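You operate a simulated robot arm through the tools that you are given. There is no shell and no other tool. Be economical: measure what you need, move in short steps, check, and stop when the job is done.

The job below is to be done with a simulated robot arm. You get a single attempt, and the scene is never put back.

Task
Measure beaker P1 with the probe: over 5.0 it goes on the OVER pad, otherwise on the UNDER pad.
Fine: Use the SAMPLE ring. Press HOLD once when WAIT has gone. Leave the probe down in the rinse beaker. Set down upright: what you pick out.

Only the result counts: the job must be done as asked and must still hold three seconds after the hand-in. Knocking over, shifting, dropping, spilling or breaking anything else fails it.

Robot
A 6-joint arm with a two-finger gripper, on a carriage that runs on a rail from [-0.048, -1.498] to [0.027, 0.841] (x, y) and turns from -122 to 210 degrees about z. Base frame: it is fixed where the carriage stands at the start and does not move with it; the origin is on the floor, on the carriage's upright axis, x ahead of it, y to its left, z up; the surface under the hand at the start is at about z = 0.85. Readings come in m, degrees, newtons and seconds.
Its first joint turns from -166.0 to 166.0 degrees. Places, roughly: cal button [0.5, 0.4, 0.9]; hold button [0.5, 0.2, 0.9]; probe [0.7, 0.4, 1]; probe arm [0.7, 0.4, 1.1]; probe display [0.5, 0.3, 0.9]; rinse ring [0.7, 0.4, 0.9]; sample ring [0.7, 0.2, 0.9]; top of the over pad [0.5, 0.1, 0.9]; top of the under pad [0.5, 0.5, 0.9]. Payload 2.54 kg.
The tool frame sits at the grasp point between the pads (the TCP): z along the fingers, y along the line on which they close. The tips reach 0.023 m beyond it. Largest opening 0.126 m; the body of the gripper starts 0.082 m behind the TCP.
Orientation is told as [roll, pitch, yaw] about the base's x, y, z axes, in that order, counted from this pose: with the fingers straight down and closing along the base's y, the tool's x points along the base's -x, its y along +y and its z along -z.

Tools
- The arm moves only by the tool arm_command. Its arguments are lists of equal length, an entry for each row: "travel": the shift along the tool's x, y, z in units of 150 mm (1.0 is 150 mm), a list of three; "delta_rot": the turn, a rotation vector about the tool's x, y, z in units of 180 degrees (1.0 is 180 degrees), a list of three. In form: {"travel": [[tx, ty, tz], ...], "delta_rot": [[wx, wy, wz], ...]}. A call has 1 to 12 rows; each row is the pose to reach, as a shift and turn from the pose commanded when the call began, along the tool's axes at that moment. "grip" is the finger opening in m, from 0 to 0.126, set as the call begins (left out, the last holds). A call with a number of a shift or a turn outside -1 to 1 is refused whole. Each row takes 0.2 s and may step no farther than 0.05 m and 8.6 degrees from the row before; otherwise, or with a gripper value out of range, the whole call is refused. Where a pose cannot be reached the arm comes as near as it can. A force on the tool above 80 N (or 10 N above the force at the start of the call, whichever is more), or a blocked arm, ends the call early, and 0.2 s more pass. Each finger halts on what it meets, pressing with about 40 N; the grip force reading is that of the motor and also rises with nothing between the fingers. The clock runs only during rows and for 0.2 s after the last one: add rows that repeat a pose to give the fingers time. It gives the time, the measured TCP pose, the force on the tool (base axes), the opening and the grip force at its end, in the units of the frame above (readings bear some noise), with the torque about the TCP (base axes, N m) and any sound that the robot's microphone picked up, and new pictures: "pictures" is both (left out), scene, wrist or none.
- Cameras (640 x 400 px; columns grow to the right, rows downward): "scene" is now at [0.0647, 0.2327, 1.5254]; the picture's right is [0.35, -0.94, 0.00], its down [-0.52, -0.19, -0.83] and it looks along [0.78, 0.29, -0.56] (base axes); focal length 286 px, centre (320, 200). "wrist" rides on the gripper at [0.082, 0.014, -0.122] in the tool frame; the picture's right is [-0.17, 0.99, 0.00], its down [-0.79, -0.13, -0.60] and it looks along [-0.59, -0.10, 0.80] (tool axes); focal length 243 px, centre (320, 200). There is no depth. A picture from a camera that has moved, and an enlarged one, comes with that camera's place and axes in the base frame and with its lens.
- move_column(by): slides the trunk up (or, below 0, down) by that many m; the arm and the scene camera ride with it, the base frame stays. It gives what a move gives, with no picture.
- drive_base(legs): drives the robot by 1 to 6 legs, each [ahead, left, turn to the left] in m, m and degrees, along the robot's own axes; the way and the turn of a leg run together, so that a leg with both is an arc; at most 1.5 m and 180 degrees a leg. The arm and the cameras ride along, it lands a little off, and it stops where it bumps. It keeps to its track: a leg is cut to what the track allows. It gives what a move gives, and a new picture of the scene camera.
- turn_head(pan, tilt): turns the head with the scene camera to pan (to the left, within 120 degrees either way) and tilt (down, from -29 to 69), counted from straight ahead of the robot. It gives what a move gives, and a new picture of the scene camera.
- zoom(camera, box): a new picture of the part [left, top, right, bottom] of that camera's present view, enlarged. No time passes.
- hand_in(): hands the job in; it is judged then, once.

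Work in short steps. Places have to be worked out from the pictures, the camera data and where the tool is seen: move nearer, look again, correct. Check each grasp and each placing, and mend what went wrong. You have 120 turns and 260 pictures in all, those below and enlarged ones among them. Open the gripper and draw the arm clear of the work before you hand the job in, unless the task says otherwise; then end with one line.

The tools are called after "Call:" as name(argument=value, ...) on one line, values as JSON. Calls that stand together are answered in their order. arm_command: Moves the arm, as the interface text tells. Its arguments: {"type":"object","properties":{"travel":{"type":"array"},"delta_rot":{"type":"array"},"grip":{"type":"number"},"pictures":{"type":"string","enum":["both","scene","wrist","none"]}},"required":["travel","delta_rot"]} The other tools are called the same way: move_column (by) slides the trunk up or down; drive_base (legs) drives the base; turn_head (pan, tilt) turns the head that bears the scene camera; zoom (camera, box) takes an enlarged picture of a part of a camera's view; hand_in () hands the job in.

At the start:

```text
time: 0.0
tool_pos: [0.3942, 0.2864, 1.3153]
tool_rot: [0.0, 0.0, 0.0]
wrist_force: [0.1, 0.2, -0.1]
ft_torque: [0.05, -0.01, 0.0]
width: 0.1258
gripper_force: 0.0
trunk travel left (down, up): [-0.325, 0.165]
robot x, y, heading: [0.0022, 0.0002, -0.1]
head pan, tilt: [20.4, 33.8]
```

scene: 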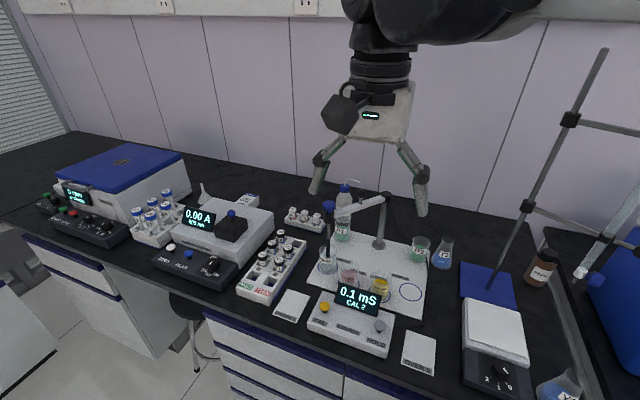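
wrist: 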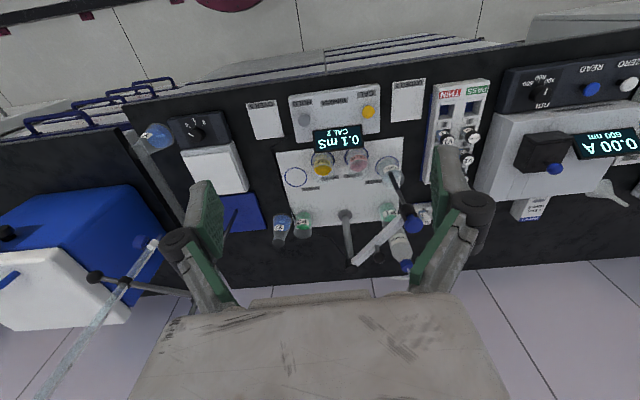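

The probe station is ahead, with the display showing "0.1 mS CAL?". I'll zoom in to read the labels.

Call:
zoom(camera="scene", box=[270, 170, 470, 295])

Call:
zoom(camera="scene", box=[260, 260, 460, 385])

Call:
zoom(camera="wrist", box=[240, 70, 440, 280])

```text
3.20 times, centred on (370, 232) of scene
camera zoom: at [0.0647, 0.2327, 1.5254], right [0.35, -0.94, 0.0], down [-0.52, -0.19, -0.83], along [0.78, 0.29, -0.56], focal length 916 px, centre (160, 96)
```

zoom: 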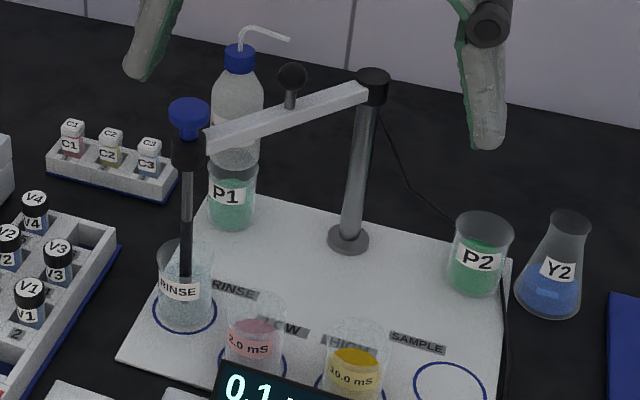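

```text
3.20 times, centred on (360, 322) of scene
camera zoom: at [0.0647, 0.2327, 1.5254], right [0.35, -0.94, 0.0], down [-0.52, -0.19, -0.83], along [0.78, 0.29, -0.56], focal length 916 px, centre (192, -192)
```

zoom: 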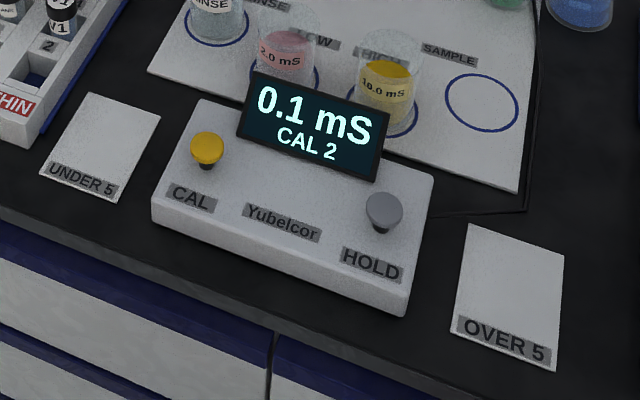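

```text
1.90 times, centred on (340, 175) of wrist
camera zoom: at [0.3119, 0.3005, 1.4359], right [0.17, 0.99, 0.0], down [0.79, -0.13, 0.6], along [0.59, -0.1, -0.8], focal length 462 px, centre (282, 248)
```

zoom: 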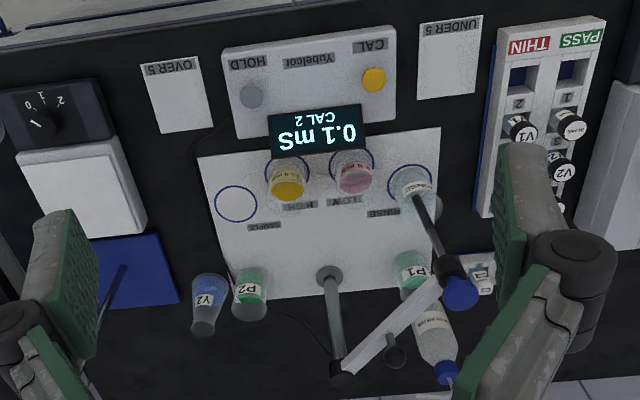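

P1 is at about (0.784, 0.420) and its rim is near z 0.945. The probe arm pivots on a post at (0.81, 0.30) and the probe stands in the rinse beaker. I'll turn the gripper so its fingers lie parallel to the probe arm and the camera points away from it, moving nearer at the same time.

Call:
arm_command(travel=[[-0.083, 0.055, 0], [-0.167, 0.11, 0], [-0.25, 0.167, 0], [-0.333, 0.222, 0], [-0.417, 0.278, 0], [-0.5, 0.333, 0], [-0.583, 0.389, 0], [-0.667, 0.444, 0], [-0.75, 0.5, 0], [-0.833, 0.555, 0], [-0.917, 0.611, 0], [-1.0, 0.667, 0]], delta_rot=[[0, 0, 0.047], [0, 0, 0.094], [0, 0, 0.141], [0, 0, 0.188], [0, 0, 0.235], [0, 0, 0.282], [0, 0, 0.329], [0, 0, 0.376], [0, 0, 0.423], [0, 0, 0.47], [0, 0, 0.517], [0, 0, 0.564]])

```text
time: 2.6
tool_pos: [0.5449, 0.3873, 1.3158]
tool_rot: [0.0, 0.0, -101.8]
wrist_force: [0.4, -0.9, -0.1]
ft_torque: [-0.02, 0.02, -0.01]
width: 0.1259
gripper_force: 0.0
trunk travel left (down, up): [-0.325, 0.165]
robot x, y, heading: [0.0011, -0.0007, 0.2]
head pan, tilt: [20.4, 33.8]
camera scene: at [0.0646, 0.2327, 1.5253], right [0.35, -0.94, 0.0], down [-0.52, -0.19, -0.83], along [0.78, 0.29, -0.56], focal length 286 px, centre (320, 200)
camera wrist: at [0.5741, 0.4648, 1.4369], right [0.93, -0.36, 0.0], down [-0.29, -0.75, 0.6], along [-0.22, -0.56, -0.8], focal length 243 px, centre (320, 200)
```

scene: 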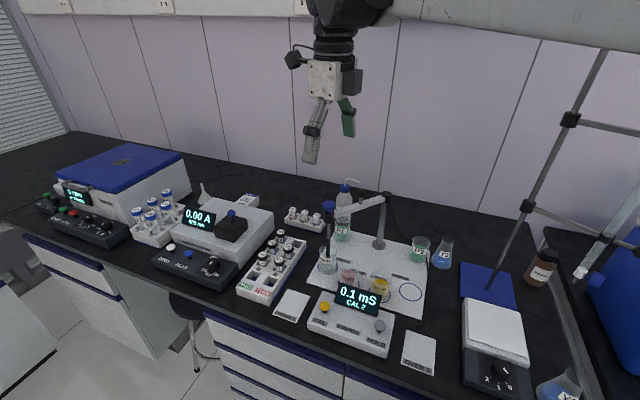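
wrist: 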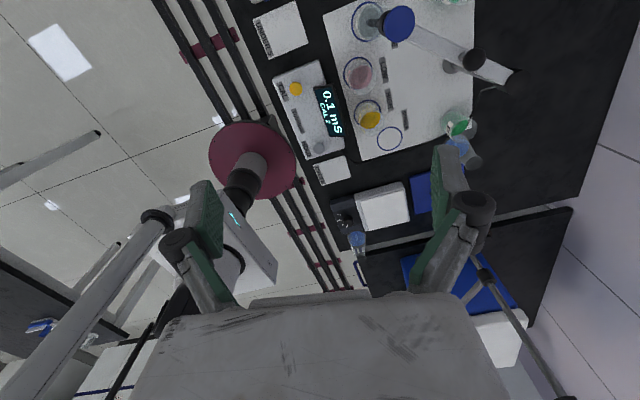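

A dark box shows beside the gripper body and could matter for clearance, so I'll zoom in on it and on the station.

Call:
zoom(camera="scene", box=[270, 0, 430, 180])

Call:
zoom(camera="wrist", box=[320, 0, 540, 170])

```text
2.22 times, centred on (350, 90) of scene
camera zoom: at [0.0646, 0.2327, 1.5253], right [0.35, -0.94, 0.0], down [-0.52, -0.19, -0.83], along [0.78, 0.29, -0.56], focal length 636 px, centre (253, 444)
```

zoom: 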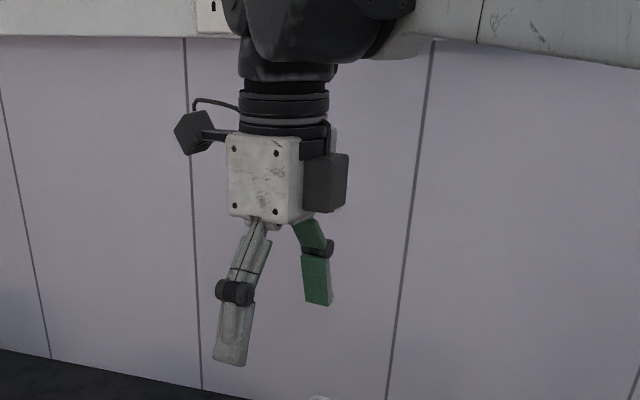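

```text
2.35 times, centred on (430, 85) of wrist
camera zoom: at [0.5741, 0.4648, 1.4369], right [0.93, -0.36, 0.0], down [-0.29, -0.75, 0.6], along [-0.22, -0.56, -0.8], focal length 571 px, centre (61, 471)
```

zoom: 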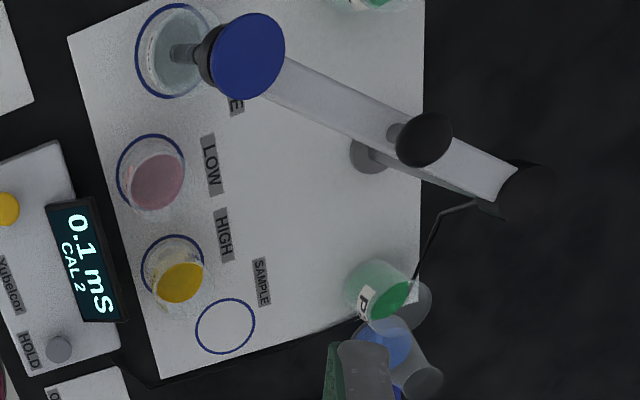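

The box rides on the gripper's tool -x side. I'll plan a grasp tilted about 15° away from the probe arm, and first finish the yaw and move towards P1.

Call:
arm_command(travel=[[0.108, 0.19, 0], [0.216, 0.38, 0], [0.325, 0.57, 0], [0.433, 0.76, 0], [0.541, 0.95, 0]], delta_rot=[[0, 0, 0.03], [0, 0, 0.06], [0, 0, 0.09], [0, 0, 0.12], [0, 0, 0.148]])

```text
time: 3.8
tool_pos: [0.7005, 0.4384, 1.3154]
tool_rot: [0.0, -0.1, -128.2]
wrist_force: [0.3, -1.0, -0.5]
ft_torque: [0.01, 0.01, -0.01]
width: 0.1259
gripper_force: 0.1
trunk travel left (down, up): [-0.325, 0.165]
robot x, y, heading: [-0.003, -0.0003, 0.1]
head pan, tilt: [20.4, 33.8]
camera scene: at [0.0647, 0.2328, 1.5253], right [0.35, -0.94, 0.0], down [-0.52, -0.19, -0.83], along [0.78, 0.29, -0.56], focal length 286 px, centre (320, 200)
camera wrist: at [0.7616, 0.4944, 1.4358], right [0.67, -0.74, 0.0], down [-0.59, -0.54, 0.6], along [-0.44, -0.4, -0.8], focal length 243 px, centre (320, 200)
```

scene: 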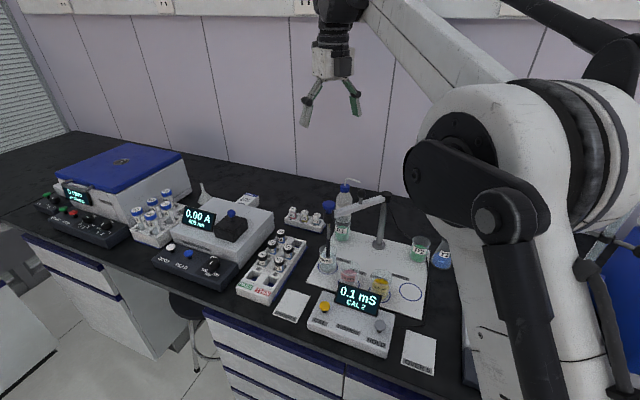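
wrist: 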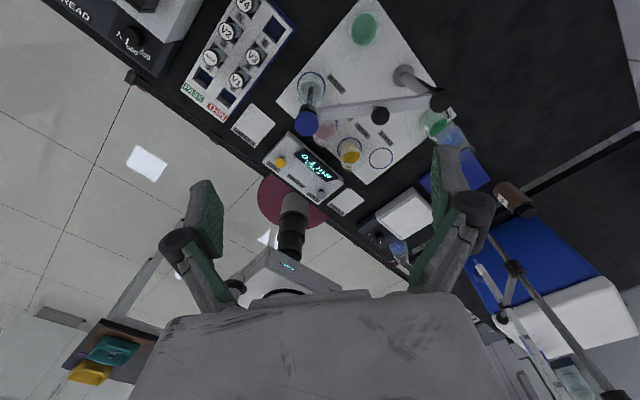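

P1 is ahead of the tool. I'll move above it to (0.786, 0.421, 1.20) and tilt 15° away from the probe arm.

Call:
arm_command(travel=[[0.065, 0.13, 0.192], [0.13, 0.26, 0.383], [0.196, 0.39, 0.575], [0.261, 0.52, 0.767]], delta_rot=[[0, -0.021, 0], [0, -0.042, 0], [0, -0.063, 0], [0, -0.083, 0]])

```text
time: 4.8
tool_pos: [0.764, 0.4125, 1.203]
tool_rot: [0.0, -13.8, -128.2]
wrist_force: [-0.5, 0.2, 0.2]
ft_torque: [0.05, -0.1, 0.0]
width: 0.1261
gripper_force: 0.0
out of reach, approached as far as the arm can: row 3, 4
trunk travel left (down, up): [-0.325, 0.165]
robot x, y, heading: [-0.0024, 0.0026, -0.1]
head pan, tilt: [20.4, 33.8]
camera scene: at [0.0635, 0.2325, 1.5254], right [0.35, -0.94, 0.0], down [-0.52, -0.19, -0.83], along [0.78, 0.29, -0.56], focal length 286 px, centre (320, 200)
camera wrist: at [0.841, 0.4896, 1.3006], right [0.68, -0.74, 0.04], down [-0.49, -0.41, 0.77], along [-0.55, -0.54, -0.64], focal length 243 px, centre (320, 200)
```

scene: 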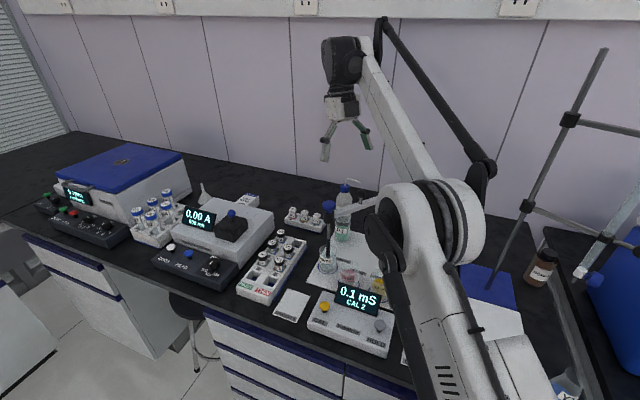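
wrist: 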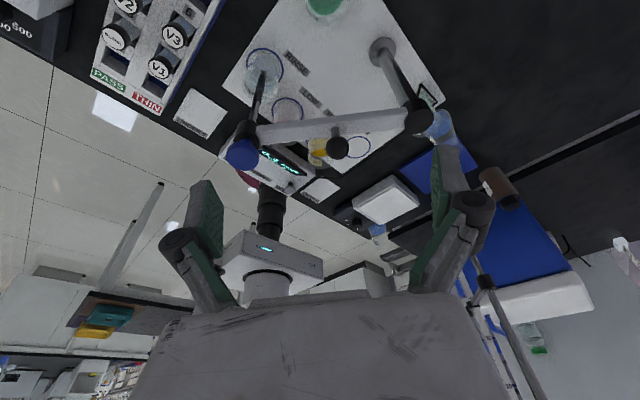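

The target is just beyond reach from here. I'll run the carriage 0.3 m to the left along its rail, with the arm still high and clear.

Call:
drive_base(legs=[[0.0, 0.3, 0.0]])

```text
time: 6.9
tool_pos: [0.7756, 0.7157, 1.2023]
tool_rot: [0.0, -13.7, -128.3]
wrist_force: [0.0, -1.0, -0.2]
ft_torque: [0.0, 0.01, -0.02]
width: 0.1258
gripper_force: 0.1
trunk travel left (down, up): [-0.325, 0.165]
robot x, y, heading: [0.0097, 0.3023, 0.0]
head pan, tilt: [20.4, 33.8]
camera scene: at [0.0748, 0.5368, 1.5253], right [0.35, -0.94, 0.0], down [-0.52, -0.19, -0.83], along [0.78, 0.29, -0.56], focal length 286 px, centre (320, 200)
```

scene: 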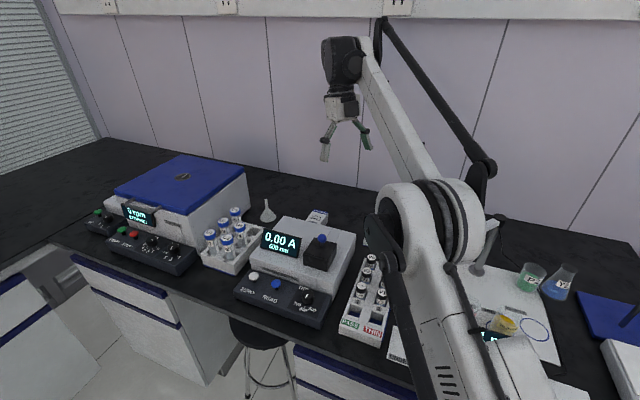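

The carriage is at y = 0.302. I'll bring the tool back over P1 in two halves at constant height.

Call:
arm_command(travel=[[-0.184, 0.158, 0.045], [-0.367, 0.315, 0.09], [-0.55, 0.473, 0.134], [-0.734, 0.63, 0.179]], delta_rot=[[0, 0, 0], [0, 0, 0], [0, 0, 0], [0, 0, 0]], pictures="none")

Call:
arm_command(travel=[[-0.184, 0.158, 0.045], [-0.367, 0.315, 0.09], [-0.55, 0.473, 0.134], [-0.734, 0.63, 0.179]], delta_rot=[[0, 0, 0], [0, 0, 0], [0, 0, 0], [0, 0, 0]])

Call:
turn_head(pan=-10, tilt=34)

```text
time: 7.9
tool_pos: [0.7789, 0.568, 1.2027]
tool_rot: [0.1, -13.9, -128.3]
wrist_force: [0.3, -0.5, -1.2]
ft_torque: [0.0, 0.03, 0.01]
width: 0.1259
gripper_force: 0.1
trunk travel left (down, up): [-0.325, 0.165]
robot x, y, heading: [0.0124, 0.3084, -0.4]
head pan, tilt: [20.4, 33.8]
```

```text
time: 8.9
tool_pos: [0.7836, 0.4205, 1.2014]
tool_rot: [-0.1, -13.7, -128.3]
wrist_force: [-0.2, -0.1, -0.6]
ft_torque: [-0.04, 0.0, -0.02]
width: 0.1258
gripper_force: 0.0
trunk travel left (down, up): [-0.325, 0.165]
robot x, y, heading: [0.008, 0.306, -0.0]
head pan, tilt: [20.4, 33.8]
camera scene: at [0.0748, 0.5367, 1.5253], right [0.35, -0.94, 0.0], down [-0.52, -0.19, -0.83], along [0.78, 0.29, -0.56], focal length 286 px, centre (320, 200)
camera wrist: at [0.8613, 0.4976, 1.2999], right [0.67, -0.74, 0.04], down [-0.49, -0.41, 0.77], along [-0.55, -0.54, -0.64], focal length 243 px, centre (320, 200)
```

scene: 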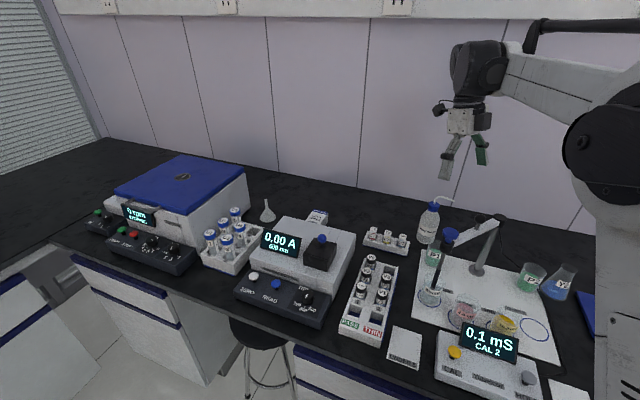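
wrist: 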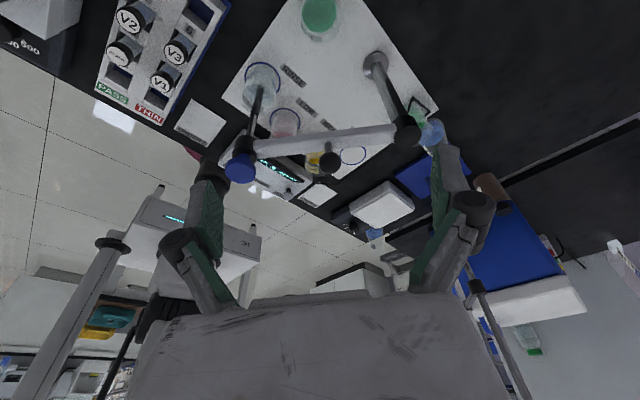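

```text
time: 9.8
tool_pos: [0.7841, 0.4214, 1.2037]
tool_rot: [0.0, -13.7, -128.3]
wrist_force: [-0.9, -0.4, 0.5]
ft_torque: [-0.01, 0.01, 0.0]
width: 0.126
gripper_force: 0.0
trunk travel left (down, up): [-0.325, 0.165]
robot x, y, heading: [0.0102, 0.3021, -0.2]
head pan, tilt: [-10.0, 34.0]
camera scene: at [0.0789, 0.4905, 1.5251], right [-0.17, -0.98, 0.0], down [-0.55, 0.1, -0.83], along [0.82, -0.14, -0.56], focal length 286 px, centre (320, 200)
```

scene: 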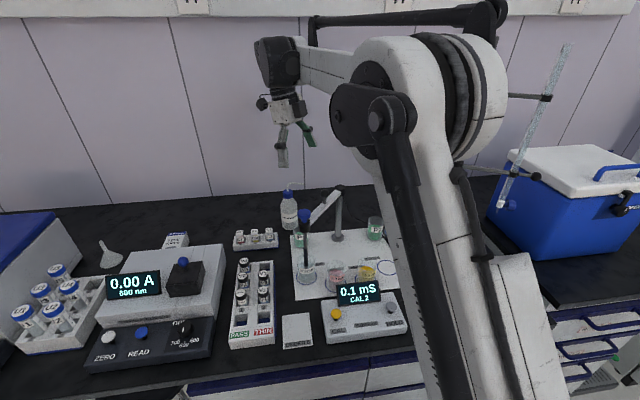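

The wrist view agrees with the post position. I'll zoom on P1 in both cameras to refine its place.

Call:
zoom(camera="wrist", box=[250, 0, 410, 100])

Call:
zoom(camera="scene", box=[260, 170, 420, 270])

```text
4.00 times, centred on (330, 50) of wrist
camera zoom: at [0.8613, 0.4983, 1.2999], right [0.67, -0.74, 0.04], down [-0.49, -0.41, 0.77], along [-0.55, -0.54, -0.64], focal length 970 px, centre (280, 800)
```

zoom: 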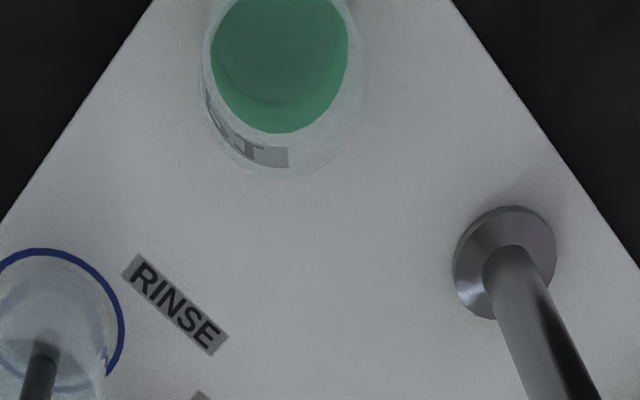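

```text
4.00 times, centred on (340, 220) of scene
camera zoom: at [0.0789, 0.4905, 1.5251], right [-0.17, -0.98, 0.0], down [-0.55, 0.1, -0.83], along [0.82, -0.14, -0.56], focal length 1145 px, centre (240, 120)
```

zoom: 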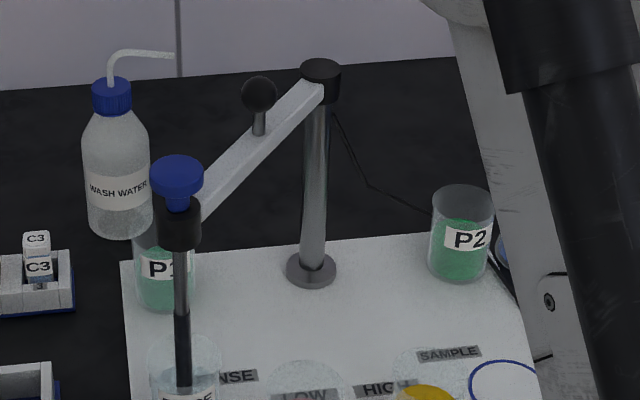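

Combining the views, P1 stands near (0.802, 0.422) with its rim at about z 0.93. I'll correct sideways and come down the first 0.145 m, then look again.

Call:
arm_command(travel=[[0.061, 0.018, 0.184], [0.123, 0.036, 0.368], [0.184, 0.054, 0.552], [0.246, 0.072, 0.736], [0.307, 0.09, 0.92]], delta_rot=[[0, 0, 0], [0, 0, 0], [0, 0, 0], [0, 0, 0], [0, 0, 0]])

Call:
zoom(camera="scene", box=[230, 100, 390, 280])

```text
time: 11.0
tool_pos: [0.801, 0.4217, 1.0571]
tool_rot: [0.1, -13.7, -128.3]
wrist_force: [-1.3, 0.1, 0.4]
ft_torque: [-0.01, 0.0, 0.02]
width: 0.1257
gripper_force: 0.1
trunk travel left (down, up): [-0.325, 0.165]
robot x, y, heading: [0.0105, 0.304, -0.1]
head pan, tilt: [-10.0, 34.0]
camera scene: at [0.0787, 0.4904, 1.525], right [-0.18, -0.98, 0.0], down [-0.55, 0.1, -0.83], along [0.82, -0.15, -0.56], focal length 286 px, centre (320, 200)
camera wrist: at [0.8786, 0.4992, 1.1546], right [0.67, -0.74, 0.04], down [-0.49, -0.41, 0.77], along [-0.55, -0.54, -0.64], focal length 243 px, centre (320, 200)
```

scene: 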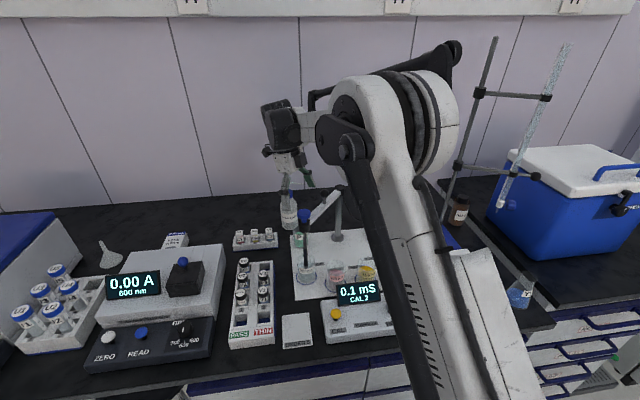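
wrist: 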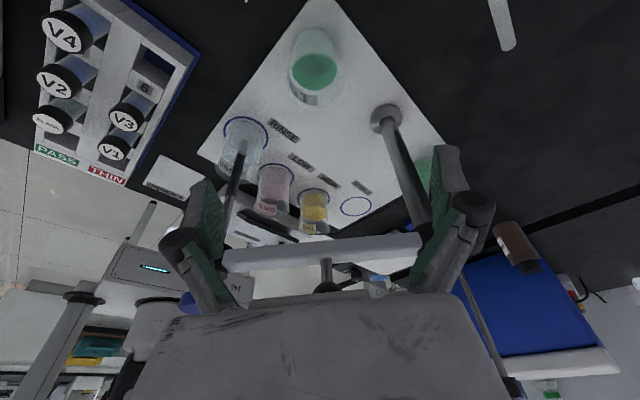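

```text
2.22 times, centred on (310, 190) of scene
camera zoom: at [0.0787, 0.4904, 1.525], right [-0.18, -0.98, 0.0], down [-0.55, 0.1, -0.83], along [0.82, -0.15, -0.56], focal length 636 px, centre (342, 222)
```

zoom: 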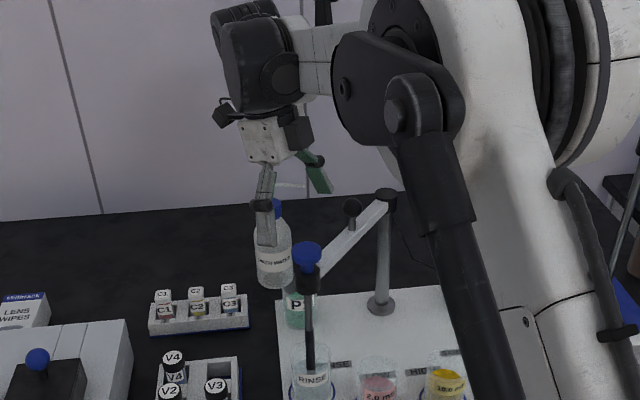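

P1's liquid surface now places it at (0.804, 0.425), almost below the tool. I'll descend to z 0.907 with a 0.10 opening.

Call:
arm_command(travel=[[0.055, 0, 0.193], [0.108, 0, 0.386], [0.16, 0, 0.578], [0.213, 0, 0.771], [0.267, 0, 0.964]], delta_rot=[[0, 0, 0], [0, 0, 0], [0, 0, 0], [0, 0, 0], [0, 0, 0]], grip=0.1)

Call:
zoom(camera="scene", box=[230, 130, 390, 290])

```text
time: 12.2
tool_pos: [0.8044, 0.4268, 0.908]
tool_rot: [0.0, -13.7, -128.3]
wrist_force: [0.6, -0.2, 0.1]
ft_torque: [0.01, 0.01, 0.01]
width: 0.1
gripper_force: 0.0
trunk travel left (down, up): [-0.325, 0.165]
robot x, y, heading: [0.0099, 0.3031, -0.3]
head pan, tilt: [-10.0, 34.0]
camera scene: at [0.0788, 0.4904, 1.525], right [-0.18, -0.98, 0.0], down [-0.55, 0.1, -0.83], along [0.82, -0.15, -0.56], focal length 286 px, centre (320, 200)
camera wrist: at [0.8813, 0.5032, 1.005], right [0.67, -0.74, 0.04], down [-0.49, -0.41, 0.77], along [-0.55, -0.54, -0.64], focal length 243 px, centre (320, 200)
```

scene: 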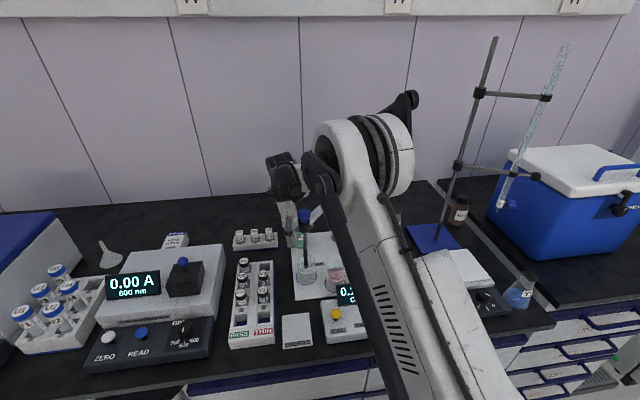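
wrist: 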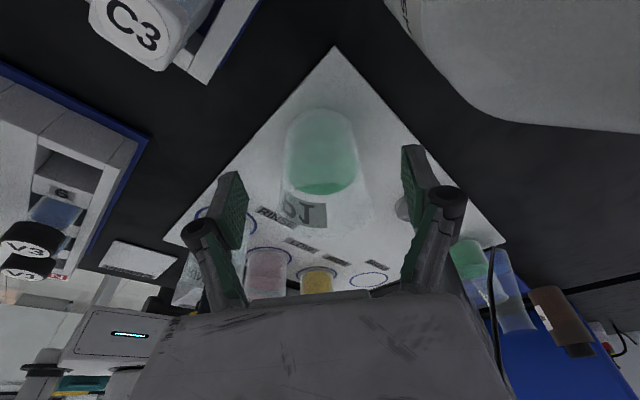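

```text
2.50 times, centred on (310, 210) of scene
camera zoom: at [0.0788, 0.4904, 1.525], right [-0.18, -0.98, 0.0], down [-0.55, 0.1, -0.83], along [0.82, -0.15, -0.56], focal length 716 px, centre (345, 175)
```

zoom: 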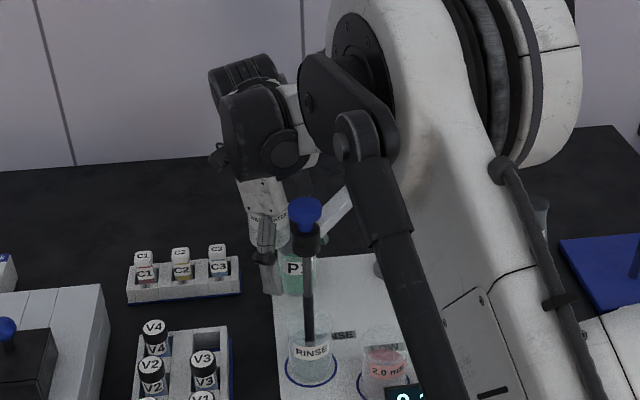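

The beaker sits centred between the fingers, so I'll close on it, giving time for the fingers.

Call:
arm_command(travel=[[0, 0, 0], [0, 0, 0], [0, 0, 0], [0, 0, 0], [0, 0, 0]], delta_rot=[[0, 0, 0], [0, 0, 0], [0, 0, 0], [0, 0, 0], [0, 0, 0]], grip=0.03, pictures="wrist")

```text
time: 13.4
tool_pos: [0.8035, 0.4261, 0.9065]
tool_rot: [0.0, -13.6, -128.4]
wrist_force: [-0.6, 0.0, -0.1]
ft_torque: [-0.01, 0.0, -0.02]
width: 0.0525
gripper_force: 40.0
trunk travel left (down, up): [-0.325, 0.165]
robot x, y, heading: [0.0077, 0.3034, -0.2]
head pan, tilt: [-10.0, 34.0]
camera wrist: at [0.8814, 0.5033, 1.0051], right [0.67, -0.74, 0.04], down [-0.49, -0.41, 0.77], along [-0.55, -0.54, -0.64], focal length 243 px, centre (320, 200)
```

wrist: 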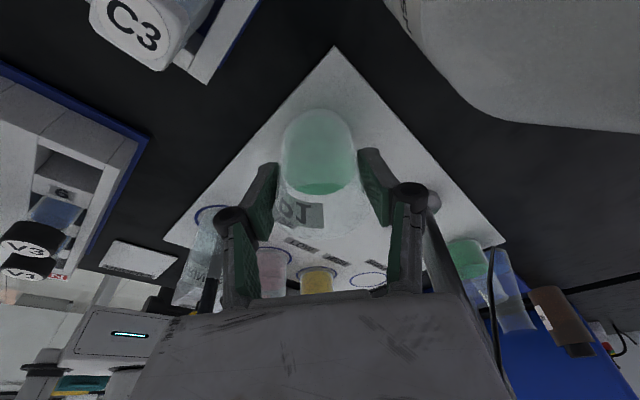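

P1 is held at 0.0525 m. I'll lift it straight up in two steps to clear the probe arm.

Call:
arm_command(travel=[[-0.025, 0, -0.097], [-0.071, 0, -0.291], [-0.119, 0, -0.486], [-0.178, 0, -0.728], [-0.237, 0, -0.971]], delta_rot=[[0, 0, 0], [0, 0, 0], [0, 0, 0], [0, 0, 0], [0, 0, 0]], pictures="wrist")

Call:
arm_command(travel=[[-0.053, 0, -0.218], [-0.106, 0, -0.437], [-0.16, 0, -0.655], [-0.213, 0, -0.874], [-0.225, 0, -0.92]], delta_rot=[[0, 0, 0], [0, 0, 0], [0, 0, 0], [0, 0, 0], [0, 0, 0]])

```text
time: 14.6
tool_pos: [0.8031, 0.4256, 1.0577]
tool_rot: [0.0, -13.7, -128.4]
wrist_force: [-0.1, -0.1, -1.6]
ft_torque: [0.01, 0.01, 0.02]
width: 0.0519
gripper_force: 39.9
trunk travel left (down, up): [-0.325, 0.165]
robot x, y, heading: [0.0105, 0.3019, -0.1]
head pan, tilt: [-10.0, 34.0]
camera wrist: at [0.8817, 0.5023, 1.1561], right [0.67, -0.74, 0.04], down [-0.49, -0.41, 0.77], along [-0.55, -0.54, -0.64], focal length 243 px, centre (320, 200)
```

wrist: 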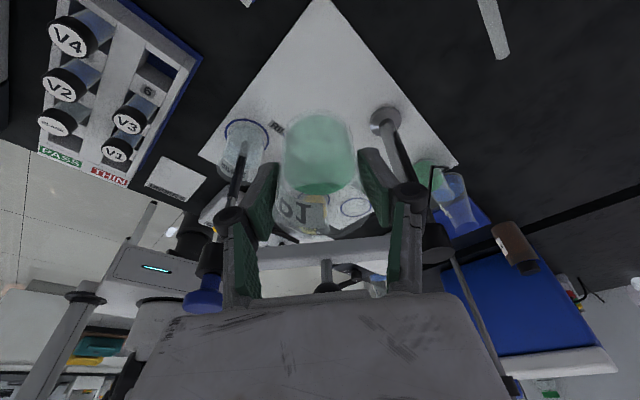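

```text
time: 15.8
tool_pos: [0.8033, 0.4254, 1.202]
tool_rot: [0.0, -13.8, -128.3]
wrist_force: [-0.1, -0.2, 0.0]
ft_torque: [0.02, 0.0, 0.03]
width: 0.0519
gripper_force: 40.1
trunk travel left (down, up): [-0.325, 0.165]
robot x, y, heading: [0.0064, 0.3022, -0.3]
head pan, tilt: [-10.0, 34.0]
camera scene: at [0.0786, 0.4904, 1.5251], right [-0.18, -0.98, 0.0], down [-0.55, 0.1, -0.83], along [0.82, -0.15, -0.56], focal length 286 px, centre (320, 200)
camera wrist: at [0.8805, 0.502, 1.2987], right [0.67, -0.74, 0.04], down [-0.49, -0.41, 0.77], along [-0.55, -0.54, -0.64], focal length 243 px, centre (320, 200)
```

scene: 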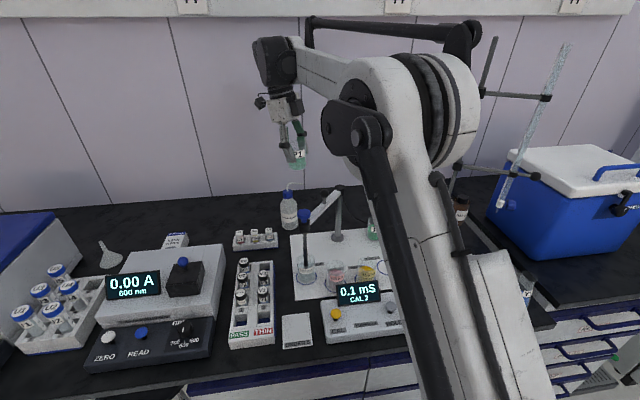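
wrist: 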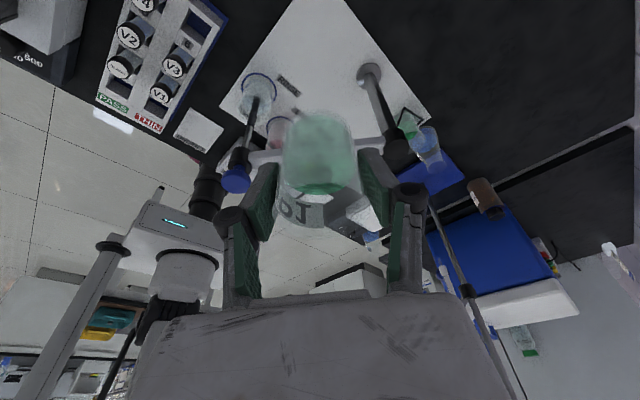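

The beaker bottom is now at about z 1.15, above everything on the station. I'll carry it level to over the SAMPLE ring near (0.654, 0.178).

Call:
arm_command(travel=[[-0.185, 0.024, 0.045], [-0.37, 0.048, 0.09], [-0.556, 0.072, 0.136], [-0.741, 0.096, 0.181], [-0.927, 0.12, 0.226]], delta_rot=[[0, 0, 0], [0, 0, 0], [0, 0, 0], [0, 0, 0], [0, 0, 0]], pictures="none")

Call:
arm_command(travel=[[-0.185, 0.024, 0.045], [-0.37, 0.048, 0.09], [-0.556, 0.072, 0.136], [-0.741, 0.096, 0.181], [-0.927, 0.12, 0.226]], delta_rot=[[0, 0, 0], [0, 0, 0], [0, 0, 0], [0, 0, 0], [0, 0, 0]])

```text
time: 17.0
tool_pos: [0.7284, 0.3009, 1.2017]
tool_rot: [0.1, -13.7, -128.2]
wrist_force: [-0.5, 0.4, -2.5]
ft_torque: [0.0, -0.01, 0.01]
width: 0.0521
gripper_force: 40.7
trunk travel left (down, up): [-0.325, 0.165]
robot x, y, heading: [0.0114, 0.3048, -0.1]
head pan, tilt: [-10.0, 34.0]
```

```text
time: 18.2
tool_pos: [0.6539, 0.1787, 1.1998]
tool_rot: [0.0, -13.7, -128.3]
wrist_force: [-0.5, 0.2, -1.0]
ft_torque: [-0.02, 0.01, 0.0]
width: 0.052
gripper_force: 39.9
trunk travel left (down, up): [-0.325, 0.165]
robot x, y, heading: [0.0104, 0.3067, -0.3]
head pan, tilt: [-10.0, 34.0]
camera scene: at [0.0789, 0.4903, 1.5251], right [-0.18, -0.98, 0.0], down [-0.55, 0.1, -0.83], along [0.82, -0.15, -0.56], focal length 286 px, centre (320, 200)
camera wrist: at [0.7327, 0.2557, 1.2983], right [0.67, -0.74, 0.04], down [-0.49, -0.41, 0.77], along [-0.55, -0.54, -0.64], focal length 243 px, centre (320, 200)
```

scene: 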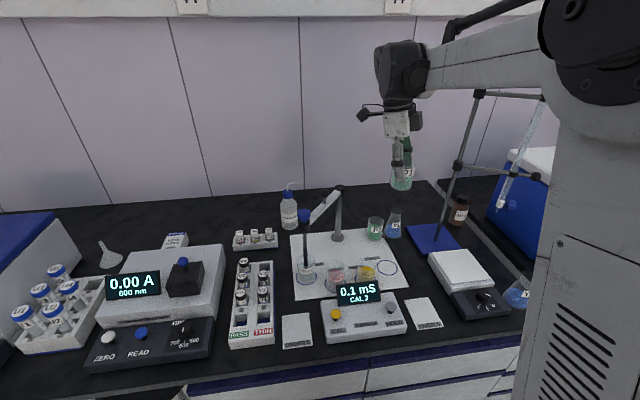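
wrist: 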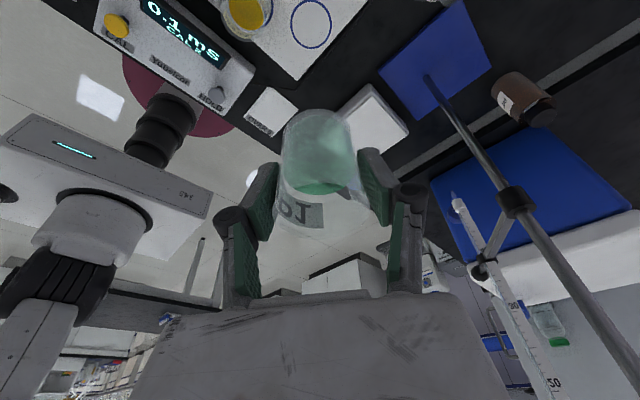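

The ring refines to (0.652, 0.177) from both cameras. I'll lower halfway and then check the ring against the beaker again.

Call:
arm_command(travel=[[0.043, -0.004, 0.189], [0.085, -0.004, 0.377], [0.128, -0.004, 0.566], [0.17, -0.004, 0.754], [0.213, -0.004, 0.943]], delta_rot=[[0, 0, 0], [0, 0, 0], [0, 0, 0], [0, 0, 0], [0, 0, 0]])

Call:
zoom(camera="scene", box=[290, 150, 450, 330])

```text
time: 19.4
tool_pos: [0.653, 0.1768, 1.0543]
tool_rot: [0.0, -13.6, -128.4]
wrist_force: [1.0, 0.1, -0.3]
ft_torque: [0.03, -0.03, 0.03]
width: 0.0521
gripper_force: 39.9
trunk travel left (down, up): [-0.325, 0.165]
robot x, y, heading: [0.0059, 0.3061, -0.2]
head pan, tilt: [-10.0, 34.0]
camera scene: at [0.0789, 0.4904, 1.525], right [-0.18, -0.98, 0.0], down [-0.55, 0.1, -0.83], along [0.82, -0.15, -0.56], focal length 286 px, centre (320, 200)
camera wrist: at [0.7303, 0.2533, 1.1522], right [0.67, -0.74, 0.04], down [-0.49, -0.41, 0.77], along [-0.55, -0.54, -0.64], focal length 243 px, centre (320, 200)
```

scene: 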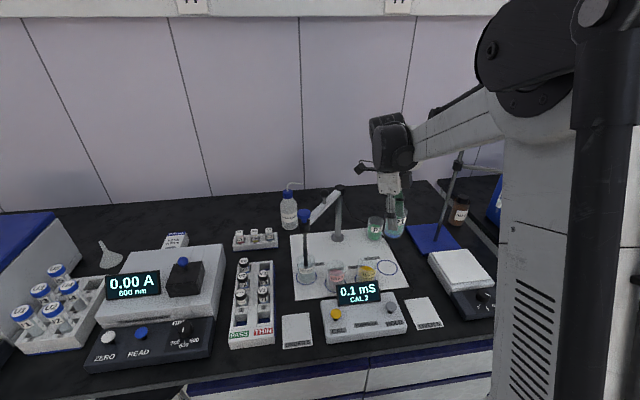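
wrist: 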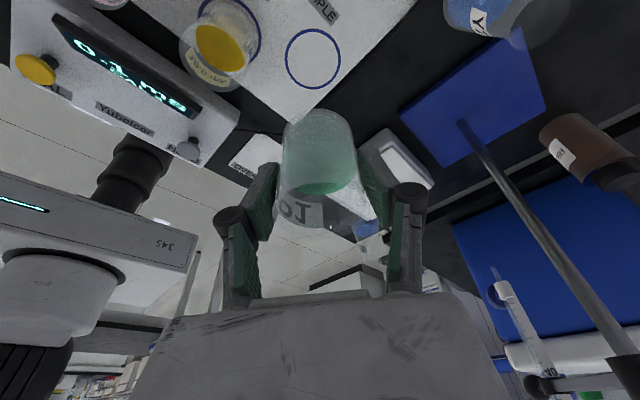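

```text
2.22 times, centred on (370, 240) of scene
camera zoom: at [0.0789, 0.4904, 1.525], right [-0.18, -0.98, 0.0], down [-0.55, 0.1, -0.83], along [0.82, -0.15, -0.56], focal length 636 px, centre (209, 111)
```

zoom: 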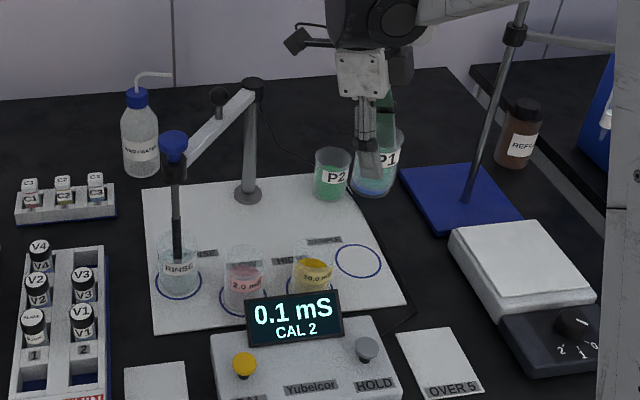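

The ring stays at (0.653, 0.177) and the HIGH beaker is farther off, at about (0.62, 0.26), so the way is clear. I'll lower onto the plate.

Call:
arm_command(travel=[[0.055, 0, 0.225], [0.11, 0, 0.45], [0.16, 0, 0.66], [0.2, 0, 0.82], [0.22, 0, 0.9], [0.232, 0, 0.952]], delta_rot=[[0, 0, 0], [0, 0, 0], [0, 0, 0], [0, 0, 0], [0, 0, 0], [0, 0, 0]])

Call:
zoom(camera="scene", box=[290, 200, 450, 300])

```text
time: 20.8
tool_pos: [0.6524, 0.1764, 0.9086]
tool_rot: [0.0, -13.7, -128.3]
wrist_force: [0.2, -0.2, -1.1]
ft_torque: [0.02, -0.01, -0.01]
width: 0.0519
gripper_force: 39.8
trunk travel left (down, up): [-0.325, 0.165]
robot x, y, heading: [0.006, 0.3023, 0.1]
head pan, tilt: [-10.0, 34.0]
camera scene: at [0.0789, 0.4904, 1.5251], right [-0.18, -0.98, 0.0], down [-0.55, 0.1, -0.83], along [0.82, -0.15, -0.56], focal length 286 px, centre (320, 200)
camera wrist: at [0.7309, 0.2533, 1.0061], right [0.67, -0.74, 0.04], down [-0.49, -0.41, 0.77], along [-0.55, -0.54, -0.64], focal length 243 px, centre (320, 200)
```

scene: 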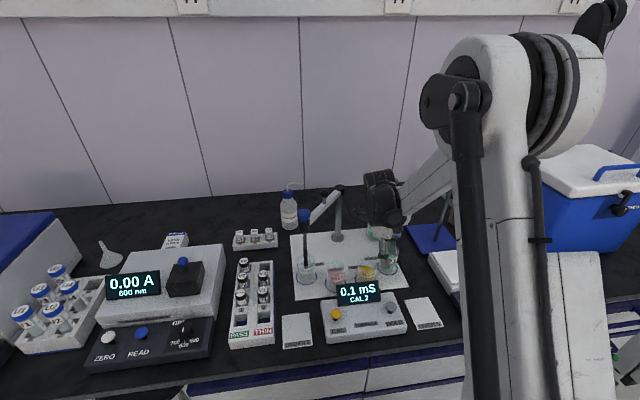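
wrist: 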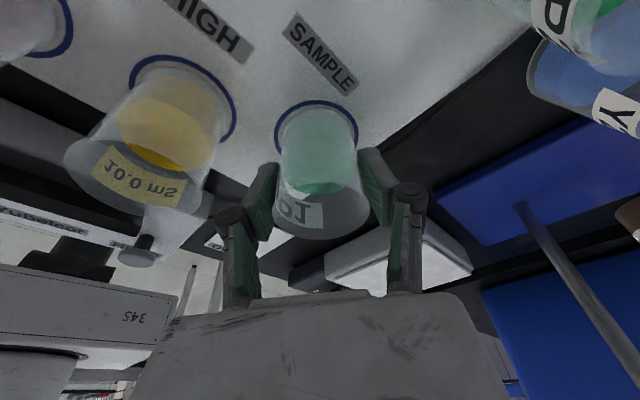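

```text
4.00 times, centred on (370, 250) of scene
camera zoom: at [0.0789, 0.4904, 1.5251], right [-0.18, -0.98, 0.0], down [-0.55, 0.1, -0.83], along [0.82, -0.15, -0.56], focal length 1145 px, centre (120, 0)
```

zoom: 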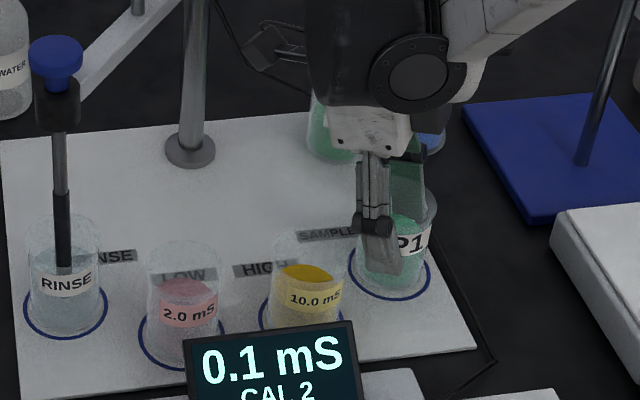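

The beaker is within the ring, about 1–2 mm above contact at most. I'll nudge down 2 mm and check the force.

Call:
arm_command(travel=[[0.0015, 0, 0.006], [0.003, 0, 0.013]], delta_rot=[[0, 0, 0], [0, 0, 0]], pictures="none")

```text
time: 21.4
tool_pos: [0.6522, 0.1752, 0.9064]
tool_rot: [0.0, -13.7, -128.4]
wrist_force: [3.0, -0.4, 19.0]
ft_torque: [0.15, 0.01, 0.03]
width: 0.0517
gripper_force: 40.3
trunk travel left (down, up): [-0.325, 0.165]
robot x, y, heading: [0.0114, 0.3029, 0.1]
head pan, tilt: [-10.0, 34.0]
```

It's in contact (19 N). I'll open the fingers gently, backing off about 1 mm to relieve the push.

Call:
arm_command(travel=[[-0.0015, 0, -0.006], [-0.0015, 0, -0.006]], delta_rot=[[0, 0, 0], [0, 0, 0]], pictures="none")

Call:
arm_command(travel=[[0, 0, 0], [0, 0, 0], [0, 0, 0]], delta_rot=[[0, 0, 0], [0, 0, 0], [0, 0, 0]], grip=0.09, pictures="wrist")

```text
time: 22.0
tool_pos: [0.6522, 0.177, 0.9072]
tool_rot: [0.0, -13.8, -128.2]
wrist_force: [6.4, 0.9, 15.0]
ft_torque: [0.14, -0.14, -0.03]
width: 0.052
gripper_force: 39.9
trunk travel left (down, up): [-0.325, 0.165]
robot x, y, heading: [0.011, 0.3037, -0.1]
head pan, tilt: [-10.0, 34.0]
```

```text
time: 22.8
tool_pos: [0.6524, 0.1761, 0.9078]
tool_rot: [0.0, -13.6, -128.3]
wrist_force: [-1.0, -0.3, 0.3]
ft_torque: [0.01, 0.0, 0.02]
width: 0.0899
gripper_force: 0.1
trunk travel left (down, up): [-0.325, 0.165]
robot x, y, heading: [0.0092, 0.307, -0.3]
head pan, tilt: [-10.0, 34.0]
camera wrist: at [0.7303, 0.2529, 1.0045], right [0.67, -0.74, 0.04], down [-0.49, -0.41, 0.77], along [-0.55, -0.54, -0.64], focal length 243 px, centre (320, 200)
```

wrist: 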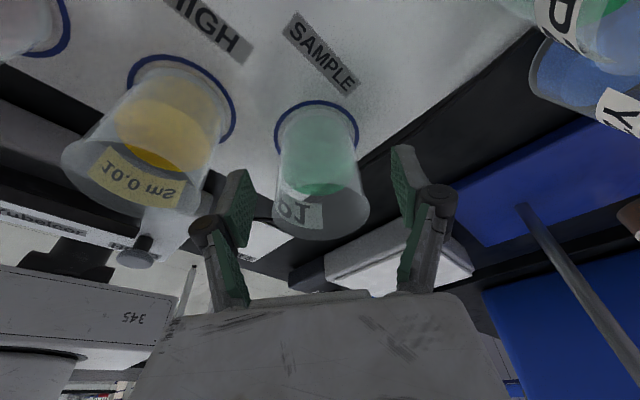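

P1 stands in the SAMPLE ring. I'll withdraw straight up.

Call:
arm_command(travel=[[-0.06, 0, -0.243], [-0.119, 0, -0.486], [-0.178, 0, -0.728], [-0.237, 0, -0.971]], delta_rot=[[0, 0, 0], [0, 0, 0], [0, 0, 0], [0, 0, 0]], pictures="none")

Call:
arm_command(travel=[[-0.06, 0, -0.243], [-0.119, 0, -0.486], [-0.178, 0, -0.728], [-0.237, 0, -0.971]], delta_rot=[[0, 0.021, 0], [0, 0.042, 0], [0, 0.06, 0], [0, 0.076, 0]])

Call:
zoom(camera="scene", box=[270, 170, 430, 350])

```text
time: 23.8
tool_pos: [0.6535, 0.1775, 1.0575]
tool_rot: [0.0, -13.7, -128.3]
wrist_force: [0.1, 0.0, 0.2]
ft_torque: [0.02, 0.05, -0.02]
width: 0.09
gripper_force: 0.0
trunk travel left (down, up): [-0.325, 0.165]
robot x, y, heading: [0.0109, 0.3032, 0.0]
head pan, tilt: [-10.0, 34.0]
```

```text
time: 24.8
tool_pos: [0.652, 0.1776, 1.2082]
tool_rot: [0.1, 0.0, -128.2]
wrist_force: [0.4, -0.5, -0.6]
ft_torque: [0.01, 0.04, 0.03]
width: 0.0902
gripper_force: 0.0
trunk travel left (down, up): [-0.325, 0.165]
robot x, y, heading: [0.0098, 0.3072, -0.3]
head pan, tilt: [-10.0, 34.0]
camera scene: at [0.0792, 0.4904, 1.5251], right [-0.18, -0.98, 0.0], down [-0.55, 0.1, -0.83], along [0.82, -0.15, -0.56], focal length 286 px, centre (320, 200)
camera wrist: at [0.7135, 0.2331, 1.3287], right [0.67, -0.74, 0.0], down [-0.59, -0.54, 0.6], along [-0.44, -0.4, -0.8], focal length 243 px, centre (320, 200)
```

scene: 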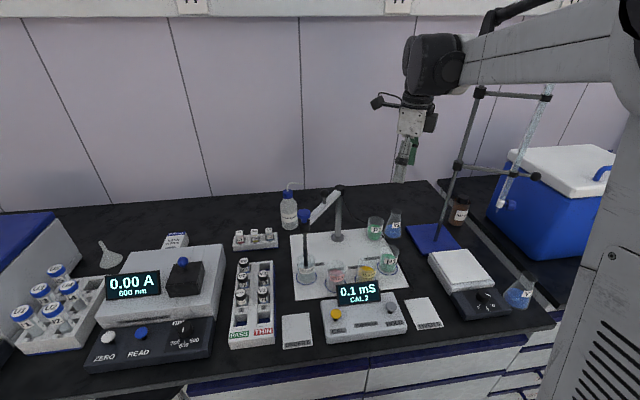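
wrist: 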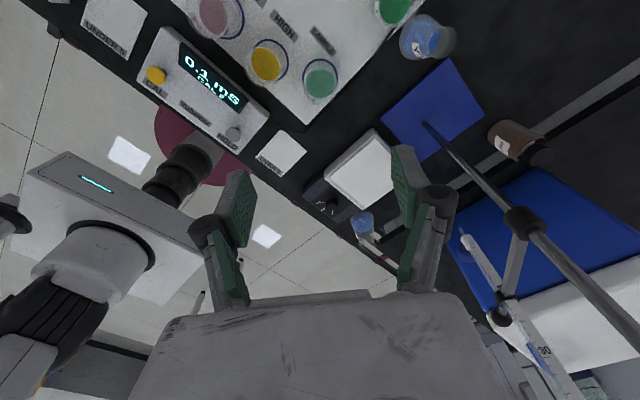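

```text
2.22 times, centred on (350, 260) of scene
camera zoom: at [0.0792, 0.4904, 1.5251], right [-0.18, -0.98, 0.0], down [-0.55, 0.1, -0.83], along [0.82, -0.15, -0.56], focal length 636 px, centre (253, 67)
```

zoom: 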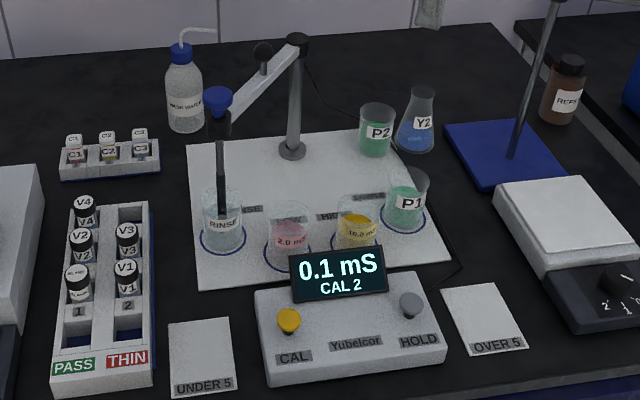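

P1 looks well placed and the display still reads 0.1 mS. Next I'll turn the gripper to yaw -39°, so its fingers straddle the probe bar, while moving towards the blue knob at (0.651, 0.427, ~1.095).

Call:
arm_command(travel=[[0.06, -0.047, 0], [0.119, -0.094, 0], [0.179, -0.14, 0], [0.238, -0.187, 0], [0.298, -0.234, 0], [0.357, -0.281, 0], [0.417, -0.328, 0], [0.476, -0.375, 0], [0.536, -0.421, 0], [0.595, -0.468, 0], [0.655, -0.515, 0]], delta_rot=[[0, 0, -0.045], [0, 0, -0.09], [0, 0, -0.135], [0, 0, -0.18], [0, 0, -0.225], [0, 0, -0.27], [0, 0, -0.316], [0, 0, -0.361], [0, 0, -0.406], [0, 0, -0.451], [0, 0, -0.496]])

```text
time: 27.2
tool_pos: [0.6531, 0.2999, 1.2058]
tool_rot: [-0.1, 0.0, -38.9]
wrist_force: [0.8, 0.5, -0.9]
ft_torque: [-0.02, -0.01, 0.0]
width: 0.09
gripper_force: 0.0
trunk travel left (down, up): [-0.325, 0.165]
robot x, y, heading: [0.0064, 0.3058, -0.2]
head pan, tilt: [-10.0, 34.0]
camera scene: at [0.0788, 0.4904, 1.5251], right [-0.18, -0.98, 0.0], down [-0.55, 0.1, -0.83], along [0.82, -0.15, -0.56], focal length 286 px, centre (320, 200)
camera wrist: at [0.5967, 0.3641, 1.3271], right [0.75, 0.66, 0.0], down [0.53, -0.6, 0.6], along [0.4, -0.45, -0.8], focal length 243 px, centre (320, 200)
```

scene: 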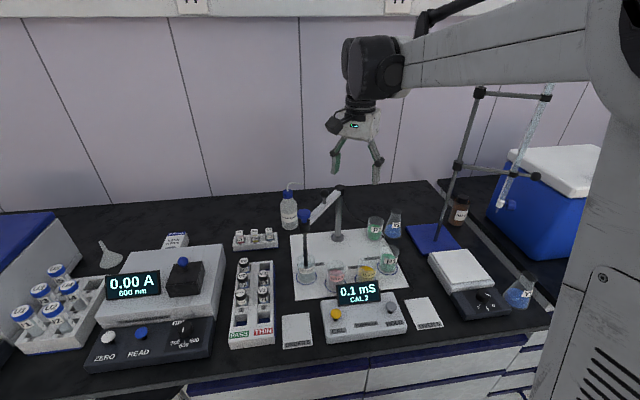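
wrist: 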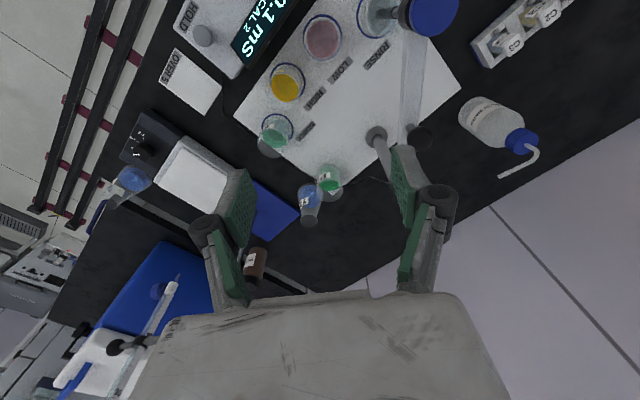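

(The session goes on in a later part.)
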